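You operate a simulated robot arm through the tools that you are given. There is no shell and no other tool. Be economical: measure what you need, move in short steps, check, and stop when the job is done.

Carry out the task below with a simulated robot arm. There is one attempt and no reset: what you move stays moved.

TASK
Put one of the clothes pegs from the beech table on the white notepad. Then take the paper ball from the beech table and put it on top of the carton there.

It is judged by the outcome, as a careful person would: the job done as asked, and still so three seconds after it is handed in. It fails if anything else is knocked over, pushed out of place, dropped, spilled or broken.

THE ROBOT
A 7-joint arm with a two-finger parallel gripper, fixed in place. Base frame: the origin is at the foot of the arm, x ahead of it, y to its left, z up; the work surface is at about z = 0. Lengths are in mm, angles in degrees, forces in N, time in s.
With the tool pointing down near the work surface it reaches from about 240 to 620 mm from the base axis. Its first joint turns from -66.0 to 66.0 degrees. Payload 2.6 kg.
Tool frame: the origin (TCP) lies between the finger pads and is the grasp point; the fingertips stand 30 mm ahead of it; z points along the fingers, y is the line along which they close. The gripper opens to 94 mm. The fingers are 28 mm wide and 10 mm thick; the gripper's body (50 by 96 mm) begins 55 mm behind the TCP.
Orientation is told as [roll, pitch, yaw] about the base's x, y, z axes, in that order, counted from this pose: with the fingers straight down and closing along the base's y, the tool's x points along the base's -x, its y along +y and its z along -z.

THE INTERFACE
- The arm moves only by the tool move_arm. Its argument "series" is a list that holds one entry, the list of rows, each a list of 7 numbers: the shift along the tool's x, y, z in units of 20 mm (1.0 is 20 mm), then the turn, a rotation vector about the tool's x, y, z in units of 5 degrees (1.0 is 5 degrees), then the gripper command, from -1 (shut) to 1 (fully open), values between in proportion. In form: [[[dx, dy, dz, rx, ry, rz, fingers], ...]]. A call has 1 to 20 rows; each row shifts and turns the commanded pose from where the row before left it, along the tool's axes as they then stand. A call with a number of a shift or a turn outside -1 to 1 is refused whole. A row lasts 0.2 s, in which the tool goes at most 50 mm and 8.6 degrees; a call with a longer step from one row to the next is refused whole, and so is a gripper value outside its range. A pose out of reach is approached as far as the arm can. The call stops where the force on the tool passes 40 N (or 10 N more than at its start, if that is more) or the arm is blocked; 0.2 s more then pass. The fingers move at their own pace (about 72 mm/s each) and stop on an object; they squeeze with about 29 N. The grip force told is the motor's: it shows also when the fingers shut on nothing. Time passes only in rows, and 0.2 s behind the last, so rows that do not move let the fingers close. It gives the time, the measured TCP pose, the force on the tool (base axes), the opening and the grip force at its end, in the units of the frame above (readings bear some noise).
- Cameras (640 x 400 px; columns grow to the right, rows downward): "scene" is fixed at [21.3, 421, 569.3]; the picture's right is [-0.89, -0.46, 0.00], its down [-0.24, 0.46, -0.86] and it looks along [0.40, -0.76, -0.52] (base axes); focal length 359 px, centre (320, 200). "wrist" rides on the gripper at [-37, 0, -58] in the tool frame; the picture's right is [0.00, -1.00, 0.00], its down [0.97, 0.00, -0.24] and it looks along [0.24, 0.00, 0.97] (tool axes); focal length 218 px, centre (320, 200).
- camera(camera): a new picture of that camera. No time passes.
- probe_pixels(camera, pixels): for up to 12 pixels [column, row] of the newest picture of that camera ("zoom" is the newest enlarged one), the place [x, y, z] in the base frame of the surface seen there, good to about 2 mm. No time passes.
- close_up(camera, box): a new picture of the part [left, top, right, bottom] of that camera's present view, enlarged. No time passes.
- job_done(): hands the job in; it is judged then, once.

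Work in short steps. Measure before you move; look again where a grasp or a placing could have gone wrong, and mend it. You have 80 turns and 54 pictures in all, the two below and enlarged ones among them. Open the gripper and draw the arm clear of the work before you hand the job in, unless the task says otherwise; then end with one line.

The tools are called after "Emit:" as a command line: name --argument value ..., lists and objects as JSON in quotes. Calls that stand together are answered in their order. move_arm: Moves the arm, as the interface text tells. Its arguments: {"type":"object","properties":{"series":{"type":"array"}},"required":["series"]} The other tools are called the same way: camera (camera) takes a picture; probe_pixels (camera, pixels) gives the place of the surface under pixels of a picture; close_up (camera, box) takes an enlarged picture of a part of a camera's view; job_done () hands the job in.

At the start:

```text
time: 0.0
ee_pos: [441.5, -16.4, 261.3]
ee_rot: [0.0, 0.1, 0.1]
ft_force: [-1.0, 0.3, -0.5]
grip_width: 94.1
gripper_force: 0.0
```

scene: 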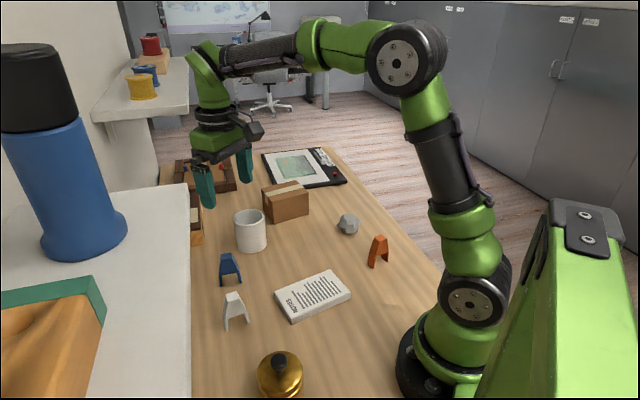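
wrist: 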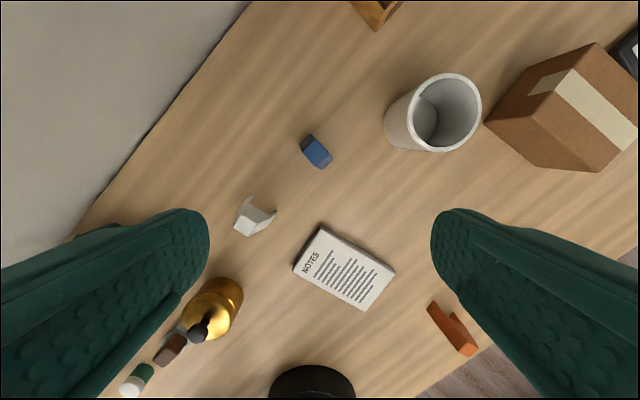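

The scene shows pegs (blue ~(230,268), white ~(235,310), orange ~(378,251)), a notepad ~(312,295), a grey ball ~(348,223) and a carton ~(286,202). I enlarge these areas to measure them.

Emit:
close_up --camera "scene" --box '[190, 170, 430, 330]'

Emit:
close_up --camera "wrist" --box '[220, 120, 500, 370]'

```text
2.50 times, centred on (310, 250) of scene
```

zoom: 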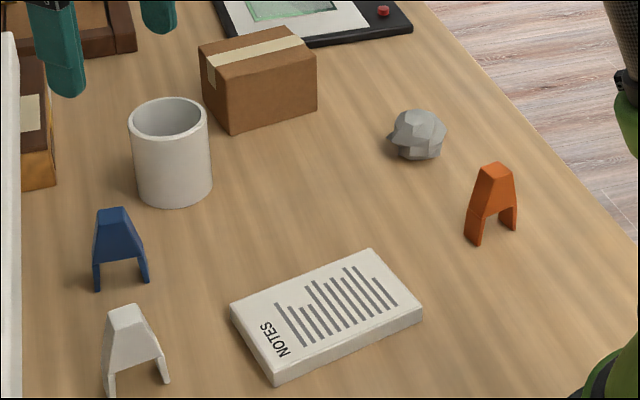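

```text
1.60 times, centred on (360, 245) of wrist
```

zoom: 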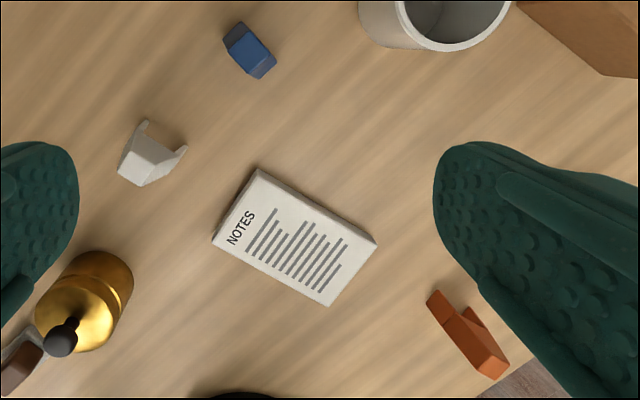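

I probe the blue peg's top and feet, the notepad corners, ball and carton top in the scene picture.

Emit:
probe_pixels --camera "scene" --pixels '[[230.5, 254], [235, 264], [229, 284.5], [248, 281], [283, 295], [337, 271], [358, 294], [301, 320], [356, 217], [350, 225], [347, 234], [239, 299]]'

Emit:
probe_pixels --camera "zoom" --pixels '[[258, 171], [374, 240], [328, 304], [214, 238], [240, 34], [262, 62], [250, 48], [228, 42], [268, 56], [455, 330], [490, 358], [150, 165]]'

Emit:
probe_pixels --camera "wrist" --pixels '[[595, 48], [633, 122], [522, 80], [570, 100], [405, 128], [475, 100], [535, 160], [590, 168]]'

```text
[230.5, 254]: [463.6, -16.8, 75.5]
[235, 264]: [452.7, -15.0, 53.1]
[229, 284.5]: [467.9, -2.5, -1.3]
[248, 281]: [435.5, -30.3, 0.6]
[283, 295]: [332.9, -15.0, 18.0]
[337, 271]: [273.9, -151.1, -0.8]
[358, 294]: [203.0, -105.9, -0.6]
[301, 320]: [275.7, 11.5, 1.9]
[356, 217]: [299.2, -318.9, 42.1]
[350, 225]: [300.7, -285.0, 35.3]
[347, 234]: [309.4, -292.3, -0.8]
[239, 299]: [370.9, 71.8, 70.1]
```

```text
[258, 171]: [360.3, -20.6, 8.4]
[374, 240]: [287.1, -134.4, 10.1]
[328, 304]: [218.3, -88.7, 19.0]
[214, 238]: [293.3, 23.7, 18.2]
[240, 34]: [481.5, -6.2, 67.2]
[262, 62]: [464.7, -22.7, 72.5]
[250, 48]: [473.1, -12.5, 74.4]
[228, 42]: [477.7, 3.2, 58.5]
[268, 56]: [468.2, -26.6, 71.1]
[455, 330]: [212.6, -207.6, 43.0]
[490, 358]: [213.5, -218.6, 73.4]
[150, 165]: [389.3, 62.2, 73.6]
```

```text
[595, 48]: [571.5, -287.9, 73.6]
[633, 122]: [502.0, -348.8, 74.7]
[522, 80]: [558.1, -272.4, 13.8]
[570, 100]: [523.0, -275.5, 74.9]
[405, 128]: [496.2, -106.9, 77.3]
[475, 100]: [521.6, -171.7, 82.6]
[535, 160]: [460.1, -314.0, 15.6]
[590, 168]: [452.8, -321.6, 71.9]
```

Notepad centre is about (288,-55), top z≈18; the blue peg stands near (460,-16), top z≈75. I zoom in tightly on the peg to get its orientation, and on the ball.

Emit:
close_up --camera "wrist" --box '[284, 125, 348, 175]'

Emit:
close_up --camera "scene" --box '[206, 240, 270, 290]'

```text
8.00 times, centred on (316, 150) of wrist
```

zoom: 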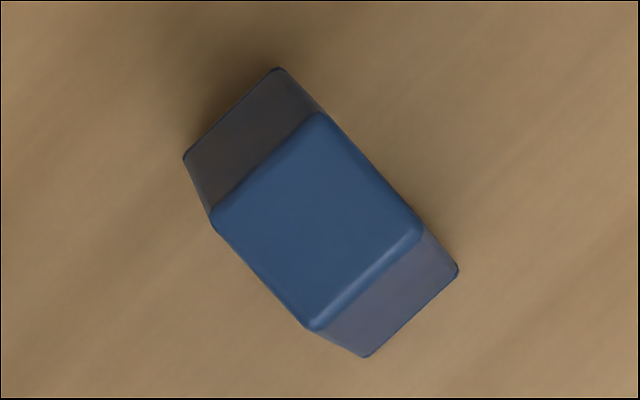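

```text
8.00 times, centred on (238, 265) of scene
```

zoom: 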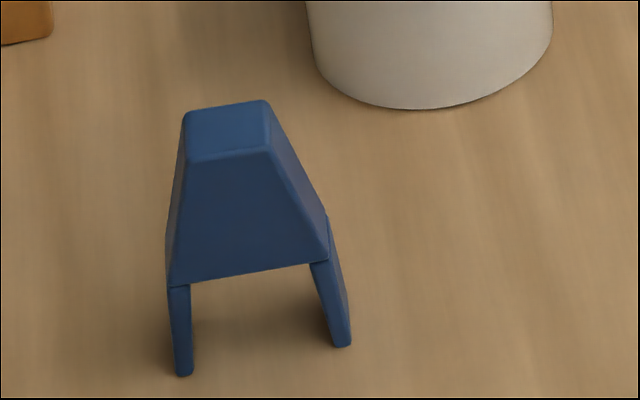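

The peg's jaw-thickness axis lies at about yaw 42°, top centre (471,-12,75), thickness ~20 mm. I go above it, turn the tool by 42° and check.

Emit:
move_arm --series '[[[-0.295, 0.044, 0.9, 0, 0, 0, 0.6], [-0.295, 0.044, 0.9, 0, 0, 0, 0.6], [-0.295, 0.044, 0.9, 0, 0, 0, 0.6], [-0.295, 0.044, 0.9, 0, 0, 0, 0.6], [-0.295, 0.044, 0.9, 0, 0, 0, 0.6], [0, 0, 0, 0, 0, -0.933, 0.6], [0, 0, 0, 0, 0, -0.933, 0.6], [0, 0, 0, 0, 0, -0.933, 0.6], [0, 0, 0, 0, 0, -0.933, 0.6], [0, 0, 0, 0, 0, -0.933, 0.6], [0, 0, 0, 0, 0, -0.933, 0.6], [0, 0, 0, 0, 0, -0.933, 0.6], [0, 0, 0, 0, 0, -0.933, 0.6], [0, 0, 0, 0, 0, -0.933, 0.6], [0, 0, 0, 0, 0, 0, 0.6]]]'

Emit:
camera --camera "wrist"

```text
time: 3.2
ee_pos: [469.6, -11.0, 170.6]
ee_rot: [0.0, -0.1, 42.1]
ft_force: [0.1, -0.5, -0.3]
grip_width: 75.1
gripper_force: 0.1
```

```text
47 pictures are left
```

wrist: 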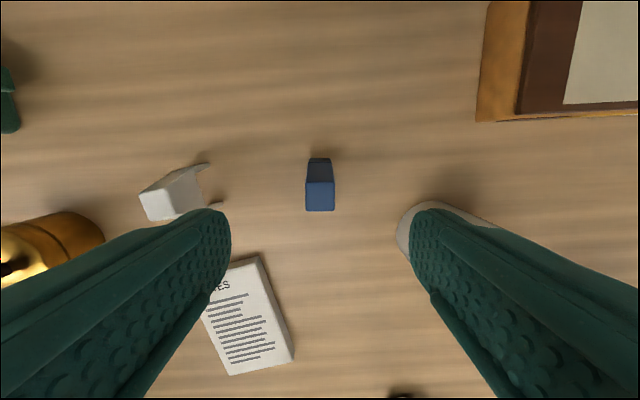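

Peg is aligned at (320,196), within 2 mm of the tool axis. I descend to z≈50 and close.

Emit:
move_arm --series '[[[-0.1, 0, 1, 0, 0, 0, 0.6], [0, 0, 1, 0, 0, 0, 0.6], [0, 0, 1, 0, 0, 0, 0.6], [0, 0, 1, 0, 0, 0, 0.6], [0, 0, 1, 0, 0, 0, 0.6], [0, 0, 1, 0, 0, 0, 0.6], [0, 0, 0, 0, 0, 0, 0.6], [0, 0, 0, 0, 0, 0, -1], [0, 0, 0, 0, 0, 0, -1], [0, 0, 0, 0, 0, 0, -1], [0, 0, 0, 0, 0, 0, -1]]]'

Emit:
camera --camera "scene"

```text
time: 5.6
ee_pos: [470.7, -9.2, 53.6]
ee_rot: [0.0, -0.1, 41.9]
ft_force: [0.4, -0.5, -0.5]
grip_width: 25.1
gripper_force: 29.1
```

```text
46 pictures are left
```

scene: 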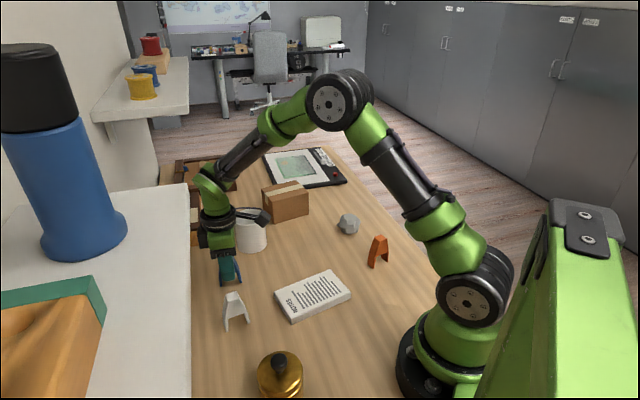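

Grip holds at 25 mm. I lift 100 mm and check, probing the notepad at the same time.

Emit:
move_arm --series '[[[0, 0, -0.5, 0, 0, 0, -1], [0, 0, -1, 0, 0, 0, -1], [0, 0, -1, 0, 0, 0, -1], [0, 0, -1, 0, 0, 0, -1], [0, 0, -1, 0, 0, 0, -1], [0, 0, -0.5, 0, 0, 0, -1]]]'

Emit:
probe_pixels --camera "scene" --pixels '[[312, 292], [282, 293], [334, 272], [347, 294], [296, 316], [320, 285]]'

Emit:
camera --camera "scene"

```text
time: 7.0
ee_pos: [472.4, -9.8, 150.7]
ee_rot: [-0.1, 0.0, 42.0]
ft_force: [-0.3, 0.0, 0.9]
grip_width: 25.2
gripper_force: 28.7
```

```text
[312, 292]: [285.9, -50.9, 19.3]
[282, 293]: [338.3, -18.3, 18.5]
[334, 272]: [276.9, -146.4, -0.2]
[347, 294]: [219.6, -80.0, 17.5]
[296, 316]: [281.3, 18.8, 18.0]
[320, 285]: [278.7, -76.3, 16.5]
```

```text
45 pictures are left
```

scene: 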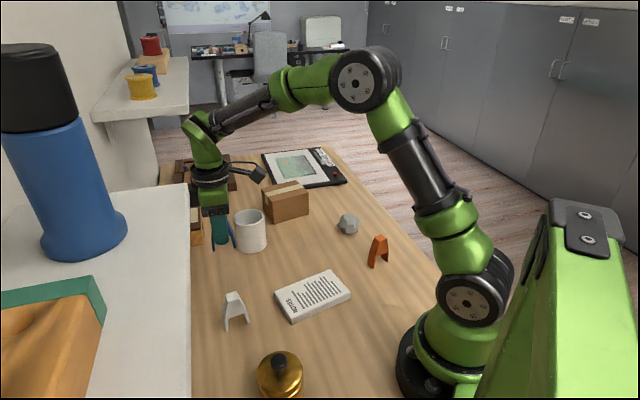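

The blue peg is held. I carry it above the notepad centre (~(283,-52), top z≈18) and look.

Emit:
move_arm --series '[[[0.845, 0.477, 0, 0, 0, 0, -1], [0.845, 0.477, 0, 0, 0, 0, -1], [0.845, 0.477, 0, 0, 0, 0, -1], [0.845, 0.477, 0, 0, 0, 0, -1], [0.845, 0.477, 0, 0, 0, 0, -1], [0.845, 0.477, 0, 0, 0, 0, -1], [0.845, 0.477, 0, 0, 0, 0, -1], [0.845, 0.477, 0, 0, 0, 0, -1], [0.845, 0.477, 0, 0, 0, 0, -1], [0.845, 0.477, 0, 0, 0, 0, -1], [0, 0, 1, 0, 0, 0, -1], [0, 0, 1, 0, 0, 0, -1], [0, 0, 0, 0, 0, 0, -1]]]'

Emit:
camera --camera "wrist"

Emit:
camera --camera "scene"

```text
time: 9.8
ee_pos: [283.4, -51.7, 112.8]
ee_rot: [0.0, 0.1, 42.0]
ft_force: [0.0, -0.2, -0.1]
grip_width: 25.3
gripper_force: 29.2
```

```text
44 pictures are left
```

wrist: 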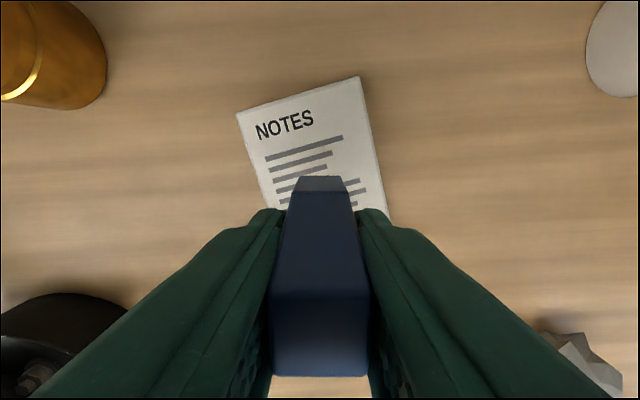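

```text
43 pictures are left
```

scene: 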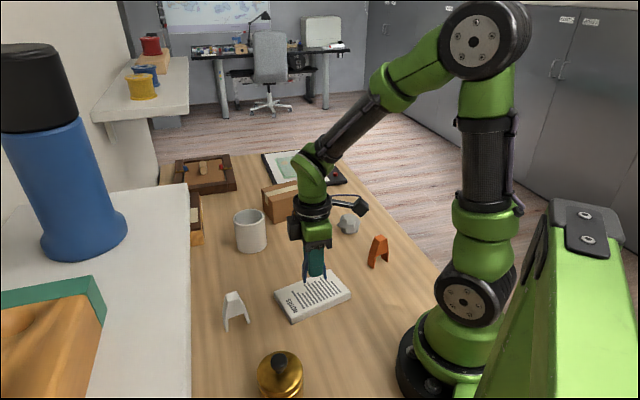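

Peg hangs over the notepad centre. I lower to just above contact.

Emit:
move_arm --series '[[[0, 0, 0.8, 0, 0, 0, -1], [0, 0, 0.7, 0, 0, 0, -1], [0, 0, 0.4, 0, 0, 0, -1], [0, 0, 0, 0, 0, 0, -1]]]'

Emit:
close_up --camera "scene" --box '[262, 230, 358, 330]'

```text
time: 10.8
ee_pos: [282.5, -54.1, 73.2]
ee_rot: [0.1, 0.1, 42.0]
ft_force: [-0.7, 0.2, 0.5]
grip_width: 25.2
gripper_force: 29.2
```

```text
4.00 times, centred on (310, 280) of scene
```

zoom: 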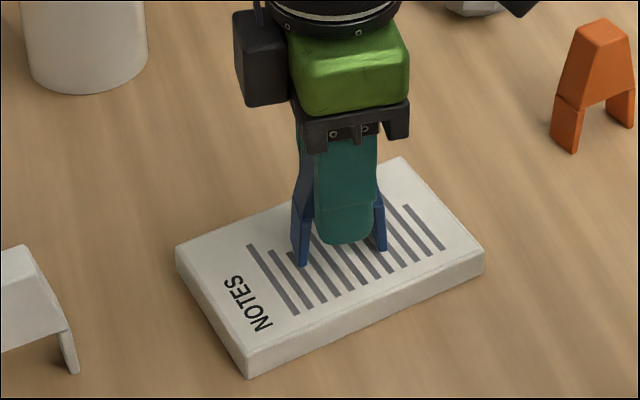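

Feet are practically at the paper. I creep down for light contact.

Emit:
move_arm --series '[[[0, 0, 0.08, 0, 0, 0, -1], [0, 0, 0, 0, 0, 0, -1]]]'

```text
time: 11.4
ee_pos: [284.6, -52.4, 72.5]
ee_rot: [0.0, -0.1, 42.2]
ft_force: [-0.2, 0.0, 0.7]
grip_width: 25.1
gripper_force: 29.1
```

Emit:
move_arm --series '[[[0, 0, 0.08, 0, 0, 0, -1], [0, 0, 0, 0, 0, 0, -1]]]'

```text
time: 12.0
ee_pos: [283.3, -52.8, 71.2]
ee_rot: [-0.1, -0.1, 42.0]
ft_force: [-2.1, -1.3, 19.1]
grip_width: 25.3
gripper_force: 29.1
```

Contact (19 N). I back off slightly, open gently and rise.

Emit:
move_arm --series '[[[0, 0, -0.06, 0, 0, 0, -1], [0, 0, 0, 0, 0, 0, -0.3], [0, 0, 0, 0, 0, 0, -0.1], [0, 0, 0, 0, 0, 0, 0.3], [0, 0, 0, 0, 0, 0, 0.3], [0, 0, -0.5, 0, 0, 0, 0.3], [0, 0, -1, 0, 0, 0, 0.3], [0, 0, -1, 0, 0, 0, 0.3], [0, 0, -1, 0, 0, 0, 0.3], [0, 0, -1, 0, 0, 0, 0.3], [0, 0, -1, 0, 0, 0, 0.3], [0, 0, -1, 0, 0, 0, 0.3]]]'

Emit:
camera --camera "scene"

Emit:
camera --camera "wrist"

```text
time: 14.6
ee_pos: [280.9, -52.5, 202.0]
ee_rot: [0.0, -0.1, 42.1]
ft_force: [-0.5, 0.7, -0.2]
grip_width: 61.2
gripper_force: 0.1
```

```text
41 pictures are left
```

scene: 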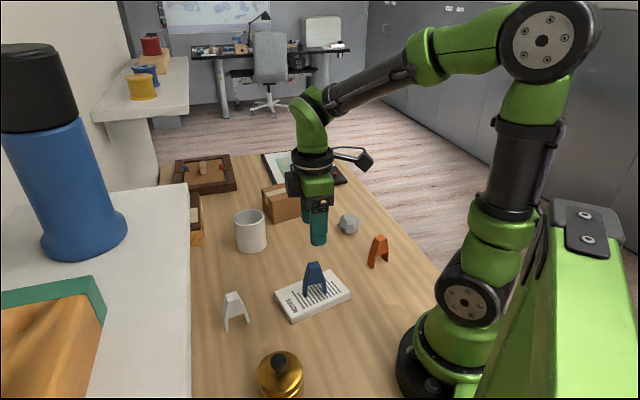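

```text
40 pictures are left
```

wrist: 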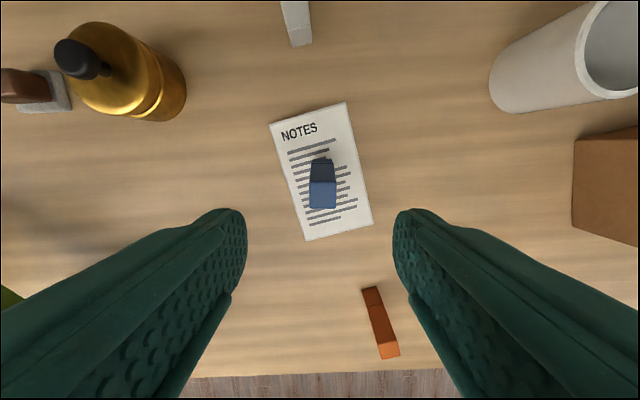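

The blue peg stands on the notepad. Now I turn the wrist back to yaw 0 and go above the ball near (305,-295).

Emit:
move_arm --series '[[[0, 0, 0, 0, 0, 0.933, 0.5], [0, 0, 0, 0, 0, 0.933, 0.5], [0, 0, 0, 0, 0, 0.933, 0.5], [0, 0, 0, 0, 0, 0.933, 0.5], [0, 0, 0, 0, 0, 0.933, 0.5], [0, 0, 0, 0, 0, 0.933, 0.5], [0, 0, 0, 0, 0, 0.933, 0.5], [0, 0, 0, 0, 0, 0.933, 0.5], [0, 0, 0, 0, 0, 0.933, 0.5], [-0.1, -1, 0, 0, 0, 0, 0.5], [-0.15, -1, 0, 0, 0, 0, 0.5], [-0.15, -1, 0, 0, 0, 0, 0.5], [-0.15, -1, 0, 0, 0, 0, 0.5], [-0.15, -1, 0, 0, 0, 0, 0.5], [-0.15, -1, 0, 0, 0, 0, 0.5], [-0.15, -1, 0, 0, 0, 0, 0.5], [-0.15, -1, 0, 0, 0, 0, 0.5], [-0.15, -1, 0, 0, 0, 0, 0.5], [-0.15, -1, 0, 0, 0, 0, 0.5], [0, -1, 0, 0, 0, 0, 0.5]]]'

Emit:
camera --camera "wrist"

```text
time: 18.8
ee_pos: [311.3, -272.1, 201.0]
ee_rot: [0.0, 0.1, -0.1]
ft_force: [0.0, 0.4, 0.0]
grip_width: 70.3
gripper_force: 0.1
```

```text
39 pictures are left
```

wrist: 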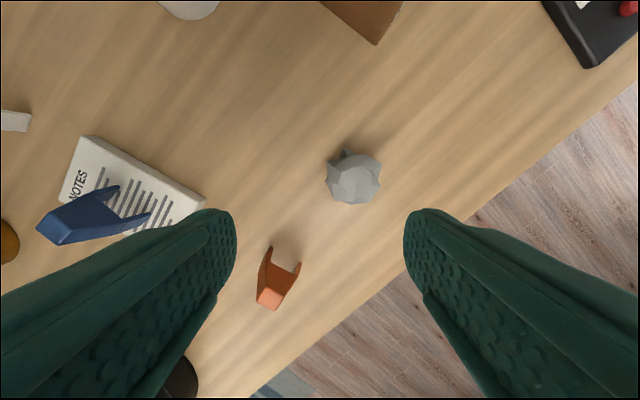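

The grey ball is at (354,178). I zoom in to confirm it is crumpled paper and probe it.

Emit:
close_up --camera "wrist" --box '[304, 138, 404, 218]'

Emit:
probe_pixels --camera "wrist" --pixels '[[354, 178], [331, 180], [376, 178], [354, 160], [354, 198], [345, 155], [376, 40], [400, 5], [325, 5], [280, 285]]'

```text
5.00 times, centred on (354, 178) of wrist
```

zoom: 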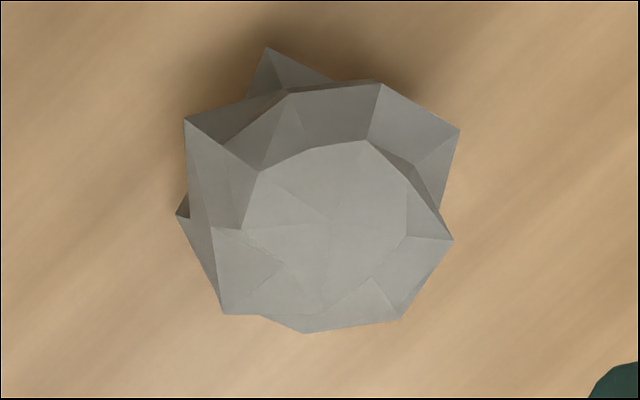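

```text
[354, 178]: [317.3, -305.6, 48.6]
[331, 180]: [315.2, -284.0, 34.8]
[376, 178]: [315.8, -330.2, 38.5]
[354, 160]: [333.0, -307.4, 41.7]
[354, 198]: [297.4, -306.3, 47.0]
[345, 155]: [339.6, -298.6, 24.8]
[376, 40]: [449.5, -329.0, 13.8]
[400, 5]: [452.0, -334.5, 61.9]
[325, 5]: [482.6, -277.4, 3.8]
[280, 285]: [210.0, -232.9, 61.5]
```

It's crumpled paper, ~50 mm across, centre (316,-306), top z≈49. I open wide, move over it and descend partway.

Emit:
move_arm --series '[[[-0.12, -0.85, 0, 0, 0, 0, 0.95], [-0.12, -0.85, 0, 0, 0, 0, 0.95], [0, 0, 1, 0, 0, 0, 0.95], [0, 0, 1, 0, 0, 0, 0.95], [0, 0, 1, 0, 0, 0, 0.95], [0, 0, 1, 0, 0, 0, 0.95], [0, 0, 0, 0, 0, 0, 0.95]]]'

Emit:
camera --camera "wrist"

```text
time: 20.4
ee_pos: [317.2, -306.6, 120.8]
ee_rot: [0.0, 0.0, 0.0]
ft_force: [-0.4, -0.4, 0.3]
grip_width: 91.9
gripper_force: 0.2
```

```text
37 pictures are left
```

wrist: 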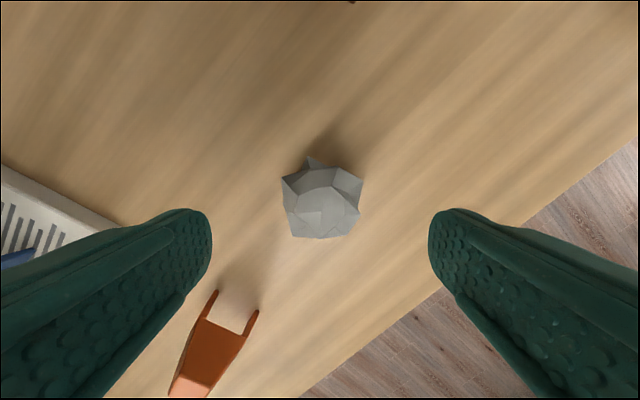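

Ball centred at (321,202). I descend to TCP z≈37 and close.

Emit:
move_arm --series '[[[0, 0, 1, 0, 0, 0, 0.95], [0, 0, 1, 0, 0, 0, 0.95], [0, 0, 1, 0, 0, 0, 0.95], [0, 0, 0.8, 0, 0, 0, 0.95], [0, 0, 0.35, 0, 0, 0, 0.95], [0, 0, 0, 0, 0, 0, 0.95], [0, 0, 0, 0, 0, 0, -1], [0, 0, 0, 0, 0, 0, -1], [0, 0, 0, 0, 0, 0, -1], [0, 0, 0, 0, 0, 0, -1]]]'

Emit:
camera --camera "wrist"

```text
time: 22.6
ee_pos: [314.4, -306.3, 38.8]
ee_rot: [0.0, 0.0, 0.0]
ft_force: [-0.2, 0.3, -0.6]
grip_width: 51.7
gripper_force: 29.5
```

```text
36 pictures are left
```

wrist: 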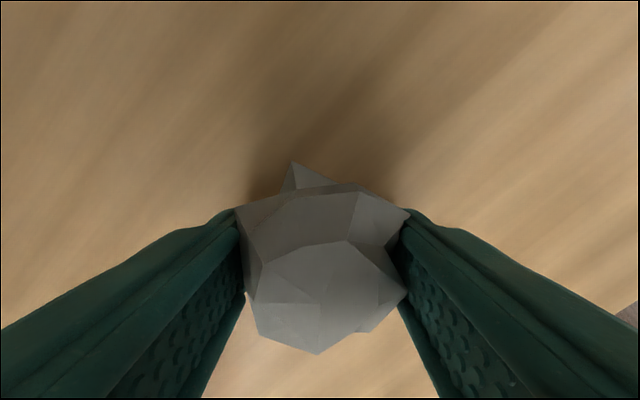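

Ball gripped at 51.7 mm. I lift 160 mm and look toward the carton.

Emit:
move_arm --series '[[[0, 0, -0.5, 0, 0, 0, -1], [0, 0, -1, 0, 0, 0, -1], [0, 0, -1, 0, 0, 0, -1], [0, 0, -1, 0, 0, 0, -1], [0, 0, -1, 0, 0, 0, -1], [0, 0, -1, 0, 0, 0, -1], [0, 0, -1, 0, 0, 0, -1], [0, 0, -1, 0, 0, 0, -1], [0, 0, -0.5, 0, 0, 0, -1], [0, 0, 0, 0, 0, 0, -1]]]'

Emit:
camera --camera "wrist"

Emit:
close_up --camera "scene" --box '[220, 160, 380, 260]'

```text
time: 24.8
ee_pos: [316.3, -305.9, 200.1]
ee_rot: [0.0, 0.0, 0.1]
ft_force: [-0.2, -0.2, 0.0]
grip_width: 51.9
gripper_force: 29.1
```

```text
35 pictures are left
```

wrist: 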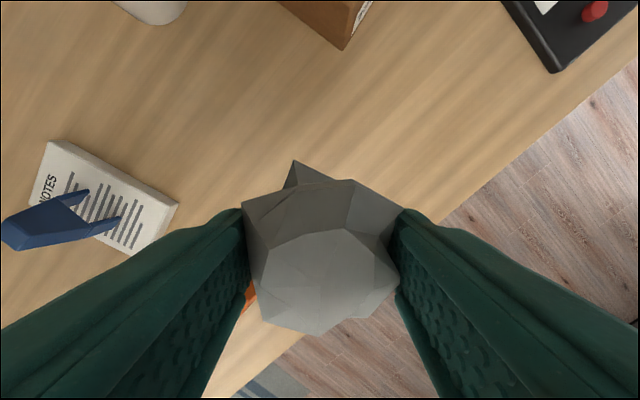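

```text
4.00 times, centred on (300, 210) of scene
```

zoom: 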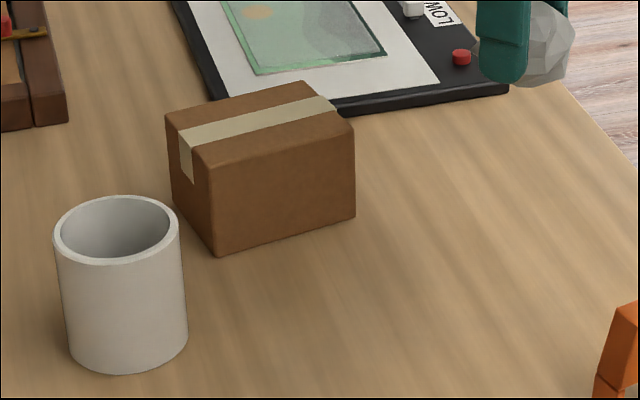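

Emit:
probe_pixels --camera "zoom" --pixels '[[208, 164], [168, 118], [304, 84], [350, 118], [258, 122], [215, 140], [310, 105], [280, 130], [240, 110]]'

```text
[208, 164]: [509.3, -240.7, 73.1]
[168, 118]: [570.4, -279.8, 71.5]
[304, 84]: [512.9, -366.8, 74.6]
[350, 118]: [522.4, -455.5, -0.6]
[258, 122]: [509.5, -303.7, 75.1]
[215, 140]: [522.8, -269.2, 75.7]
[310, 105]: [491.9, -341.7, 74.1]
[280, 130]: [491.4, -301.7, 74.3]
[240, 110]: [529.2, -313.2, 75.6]
```

Carton top spans corners (509,-241),(570,-280),(513,-367),(452,-328), centre (511,-304), z≈75. I carry the ball above it at z≈170.

Emit:
move_arm --series '[[[-0.975, 0.01, 0.15, 0, 0, 0, -1], [-0.975, 0.01, 0.15, 0, 0, 0, -1], [-0.975, 0.01, 0.15, 0, 0, 0, -1], [-0.975, 0.01, 0.15, 0, 0, 0, -1], [-0.975, 0.01, 0.15, 0, 0, 0, -1], [-0.975, 0.01, 0.15, 0, 0, 0, -1], [-0.975, 0.01, 0.15, 0, 0, 0, -1], [-0.975, 0.01, 0.15, 0, 0, 0, -1], [-0.975, 0.01, 0.15, 0, 0, 0, -1], [-0.975, 0.01, 0.15, 0, 0, 0, -1], [0, 0, 0, 0, 0, 0, -1]]]'

Emit:
camera --camera "wrist"

Emit:
close_up --camera "scene" --box '[220, 140, 380, 240]'

```text
time: 27.2
ee_pos: [509.2, -304.5, 168.3]
ee_rot: [0.0, 0.0, 0.1]
ft_force: [-0.5, -0.1, 0.0]
grip_width: 52.1
gripper_force: 29.3
```

```text
33 pictures are left
```

wrist: 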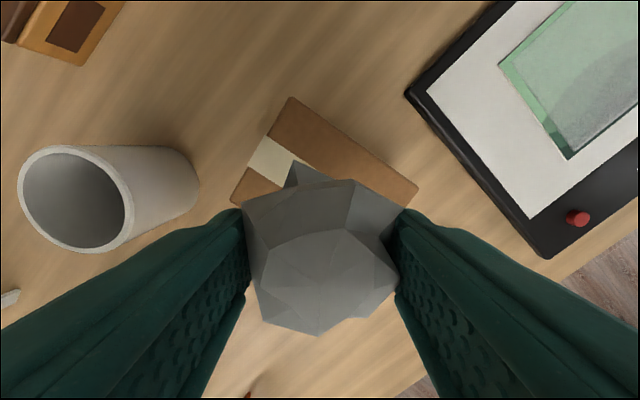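

```text
4.00 times, centred on (300, 190) of scene
```

zoom: 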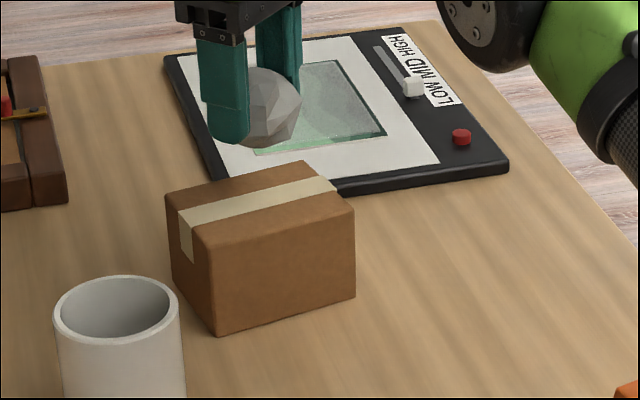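

Position is right, (509,-304). I lower to z≈118.

Emit:
move_arm --series '[[[-0.05, 0, 0.8, 0, 0, 0, -1], [0, 0, 0.8, 0, 0, 0, -1], [0, 0, 0.6, 0, 0, 0, -1], [0, 0, 0.3, 0, 0, 0, -1], [0, 0, 0, 0, 0, 0, -1]]]'

Emit:
close_up --camera "scene" --box '[240, 150, 340, 230]'

```text
time: 28.4
ee_pos: [512.4, -304.6, 118.4]
ee_rot: [-0.2, -0.1, 0.0]
ft_force: [0.0, -0.4, 4.2]
grip_width: 52.3
gripper_force: 29.2
```

```text
5.00 times, centred on (290, 190) of scene
```

zoom: 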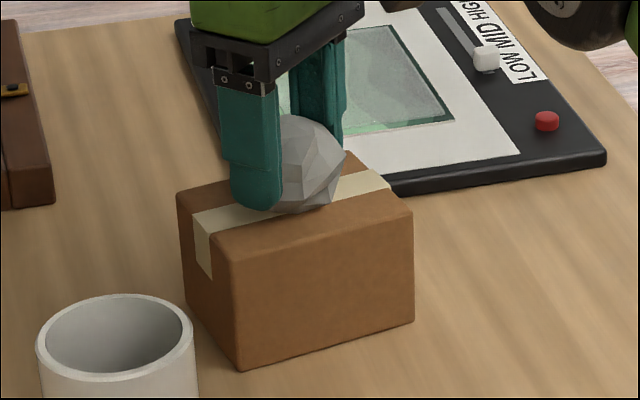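

Force 4 N suggests first contact. One more tiny step down to confirm.

Emit:
move_arm --series '[[[0, 0, 0.06, 0, 0, 0, -1], [0, 0, 0, 0, 0, 0, -1]]]'

```text
time: 29.0
ee_pos: [510.4, -304.0, 118.1]
ee_rot: [-0.1, -0.2, -0.1]
ft_force: [3.7, -2.7, 13.2]
grip_width: 51.9
gripper_force: 29.5
```

In contact at 13 N. I ease off slightly and open slowly, then look before retreating.

Emit:
move_arm --series '[[[0, 0, -0.04, 0, 0, 0, -1], [0, 0, 0, 0, 0, 0, 0.12], [0, 0, 0, 0, 0, 0, 0.16], [0, 0, 0, 0, 0, 0, 0.2], [0, 0, 0, 0, 0, 0, 0.25], [0, 0, 0, 0, 0, 0, 0.3], [0, 0, 0, 0, 0, 0, 0.35], [0, 0, 0, 0, 0, 0, 0.35], [0, 0, 0, 0, 0, 0, 0.35]]]'

Emit:
camera --camera "wrist"

Emit:
close_up --camera "scene" --box '[240, 150, 340, 230]'

```text
time: 31.0
ee_pos: [511.2, -304.8, 118.3]
ee_rot: [0.1, 0.0, 0.1]
ft_force: [-0.2, -0.2, -0.8]
grip_width: 63.6
gripper_force: 0.1
```

```text
30 pictures are left
```

wrist: 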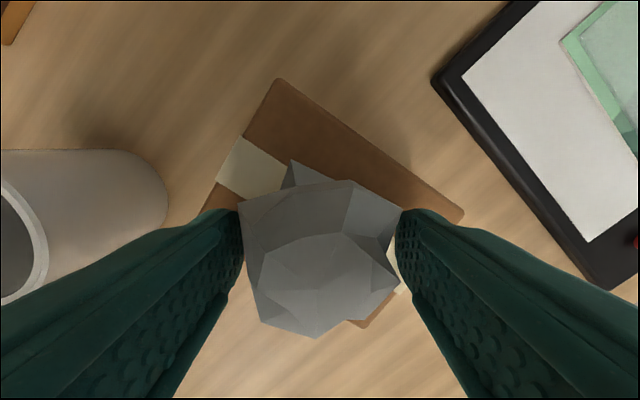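

```text
5.00 times, centred on (290, 190) of scene
```

zoom: 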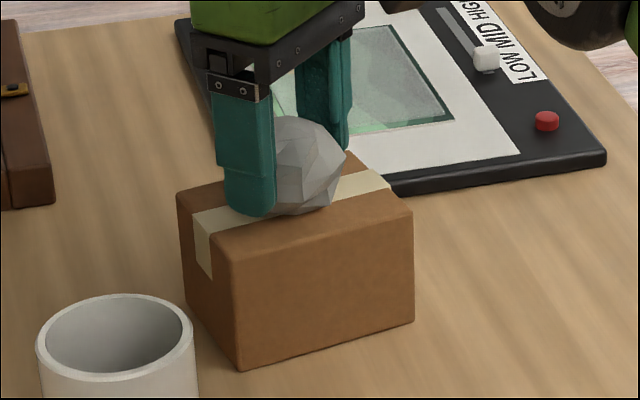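

Ball rests stably on the carton. I open a bit more and withdraw straight up.

Emit:
move_arm --series '[[[0, 0, 0, 0, 0, 0, 0.6], [0, 0, 0, 0, 0, 0, 0.6], [0, 0, -0.5, 0, 0, 0, 0.6], [0, 0, -1, 0, 0, 0, 0.6], [0, 0, -1, 0, 0, 0, 0.6], [0, 0, -1, 0, 0, 0, 0.6], [0, 0, -1, 0, 0, 0, 0.6], [0.5, 0, -0.5, 0, 0, 0, 0.6], [1, 0, 0, 0, 0, 0, 0.6], [1, 0, 0, 0, 0, 0, 0.6], [1, 0, 0, 0, 0, 0, 0.6], [1, 0, 0, 0, 0, 0, 0.6], [0, 0, 0, 0, 0, 0, 0.6]]]'

Emit:
camera --camera "scene"

Emit:
close_up --camera "scene" --box '[200, 150, 400, 330]'

```text
time: 33.8
ee_pos: [424.1, -296.3, 217.3]
ee_rot: [0.0, 0.0, 0.0]
ft_force: [-0.9, 0.2, 0.7]
grip_width: 75.3
gripper_force: 0.0
out of reach, approached as far as the arm can: row 7
```

```text
28 pictures are left
```

scene: 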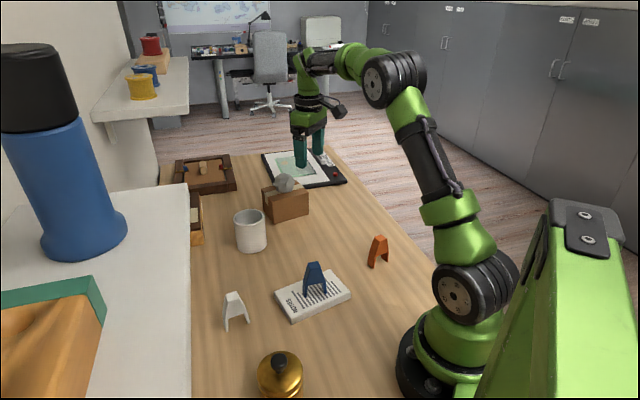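

```text
2.22 times, centred on (300, 240) of scene
```

zoom: 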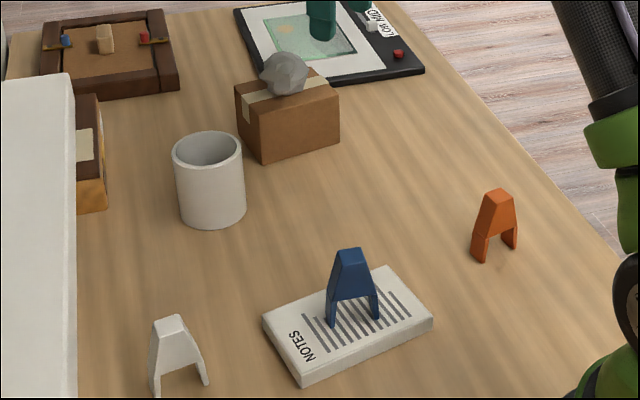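

The ball is resting on the carton and the blue peg is standing on the notepad. Nothing else has moved and the arm is clear, so I hand the job in.

Emit:
job_done

```text
The job is handed in.
```

The blue clothes peg is standing on the white notepad and the paper ball is resting on top of the carton; nothing else was disturbed.
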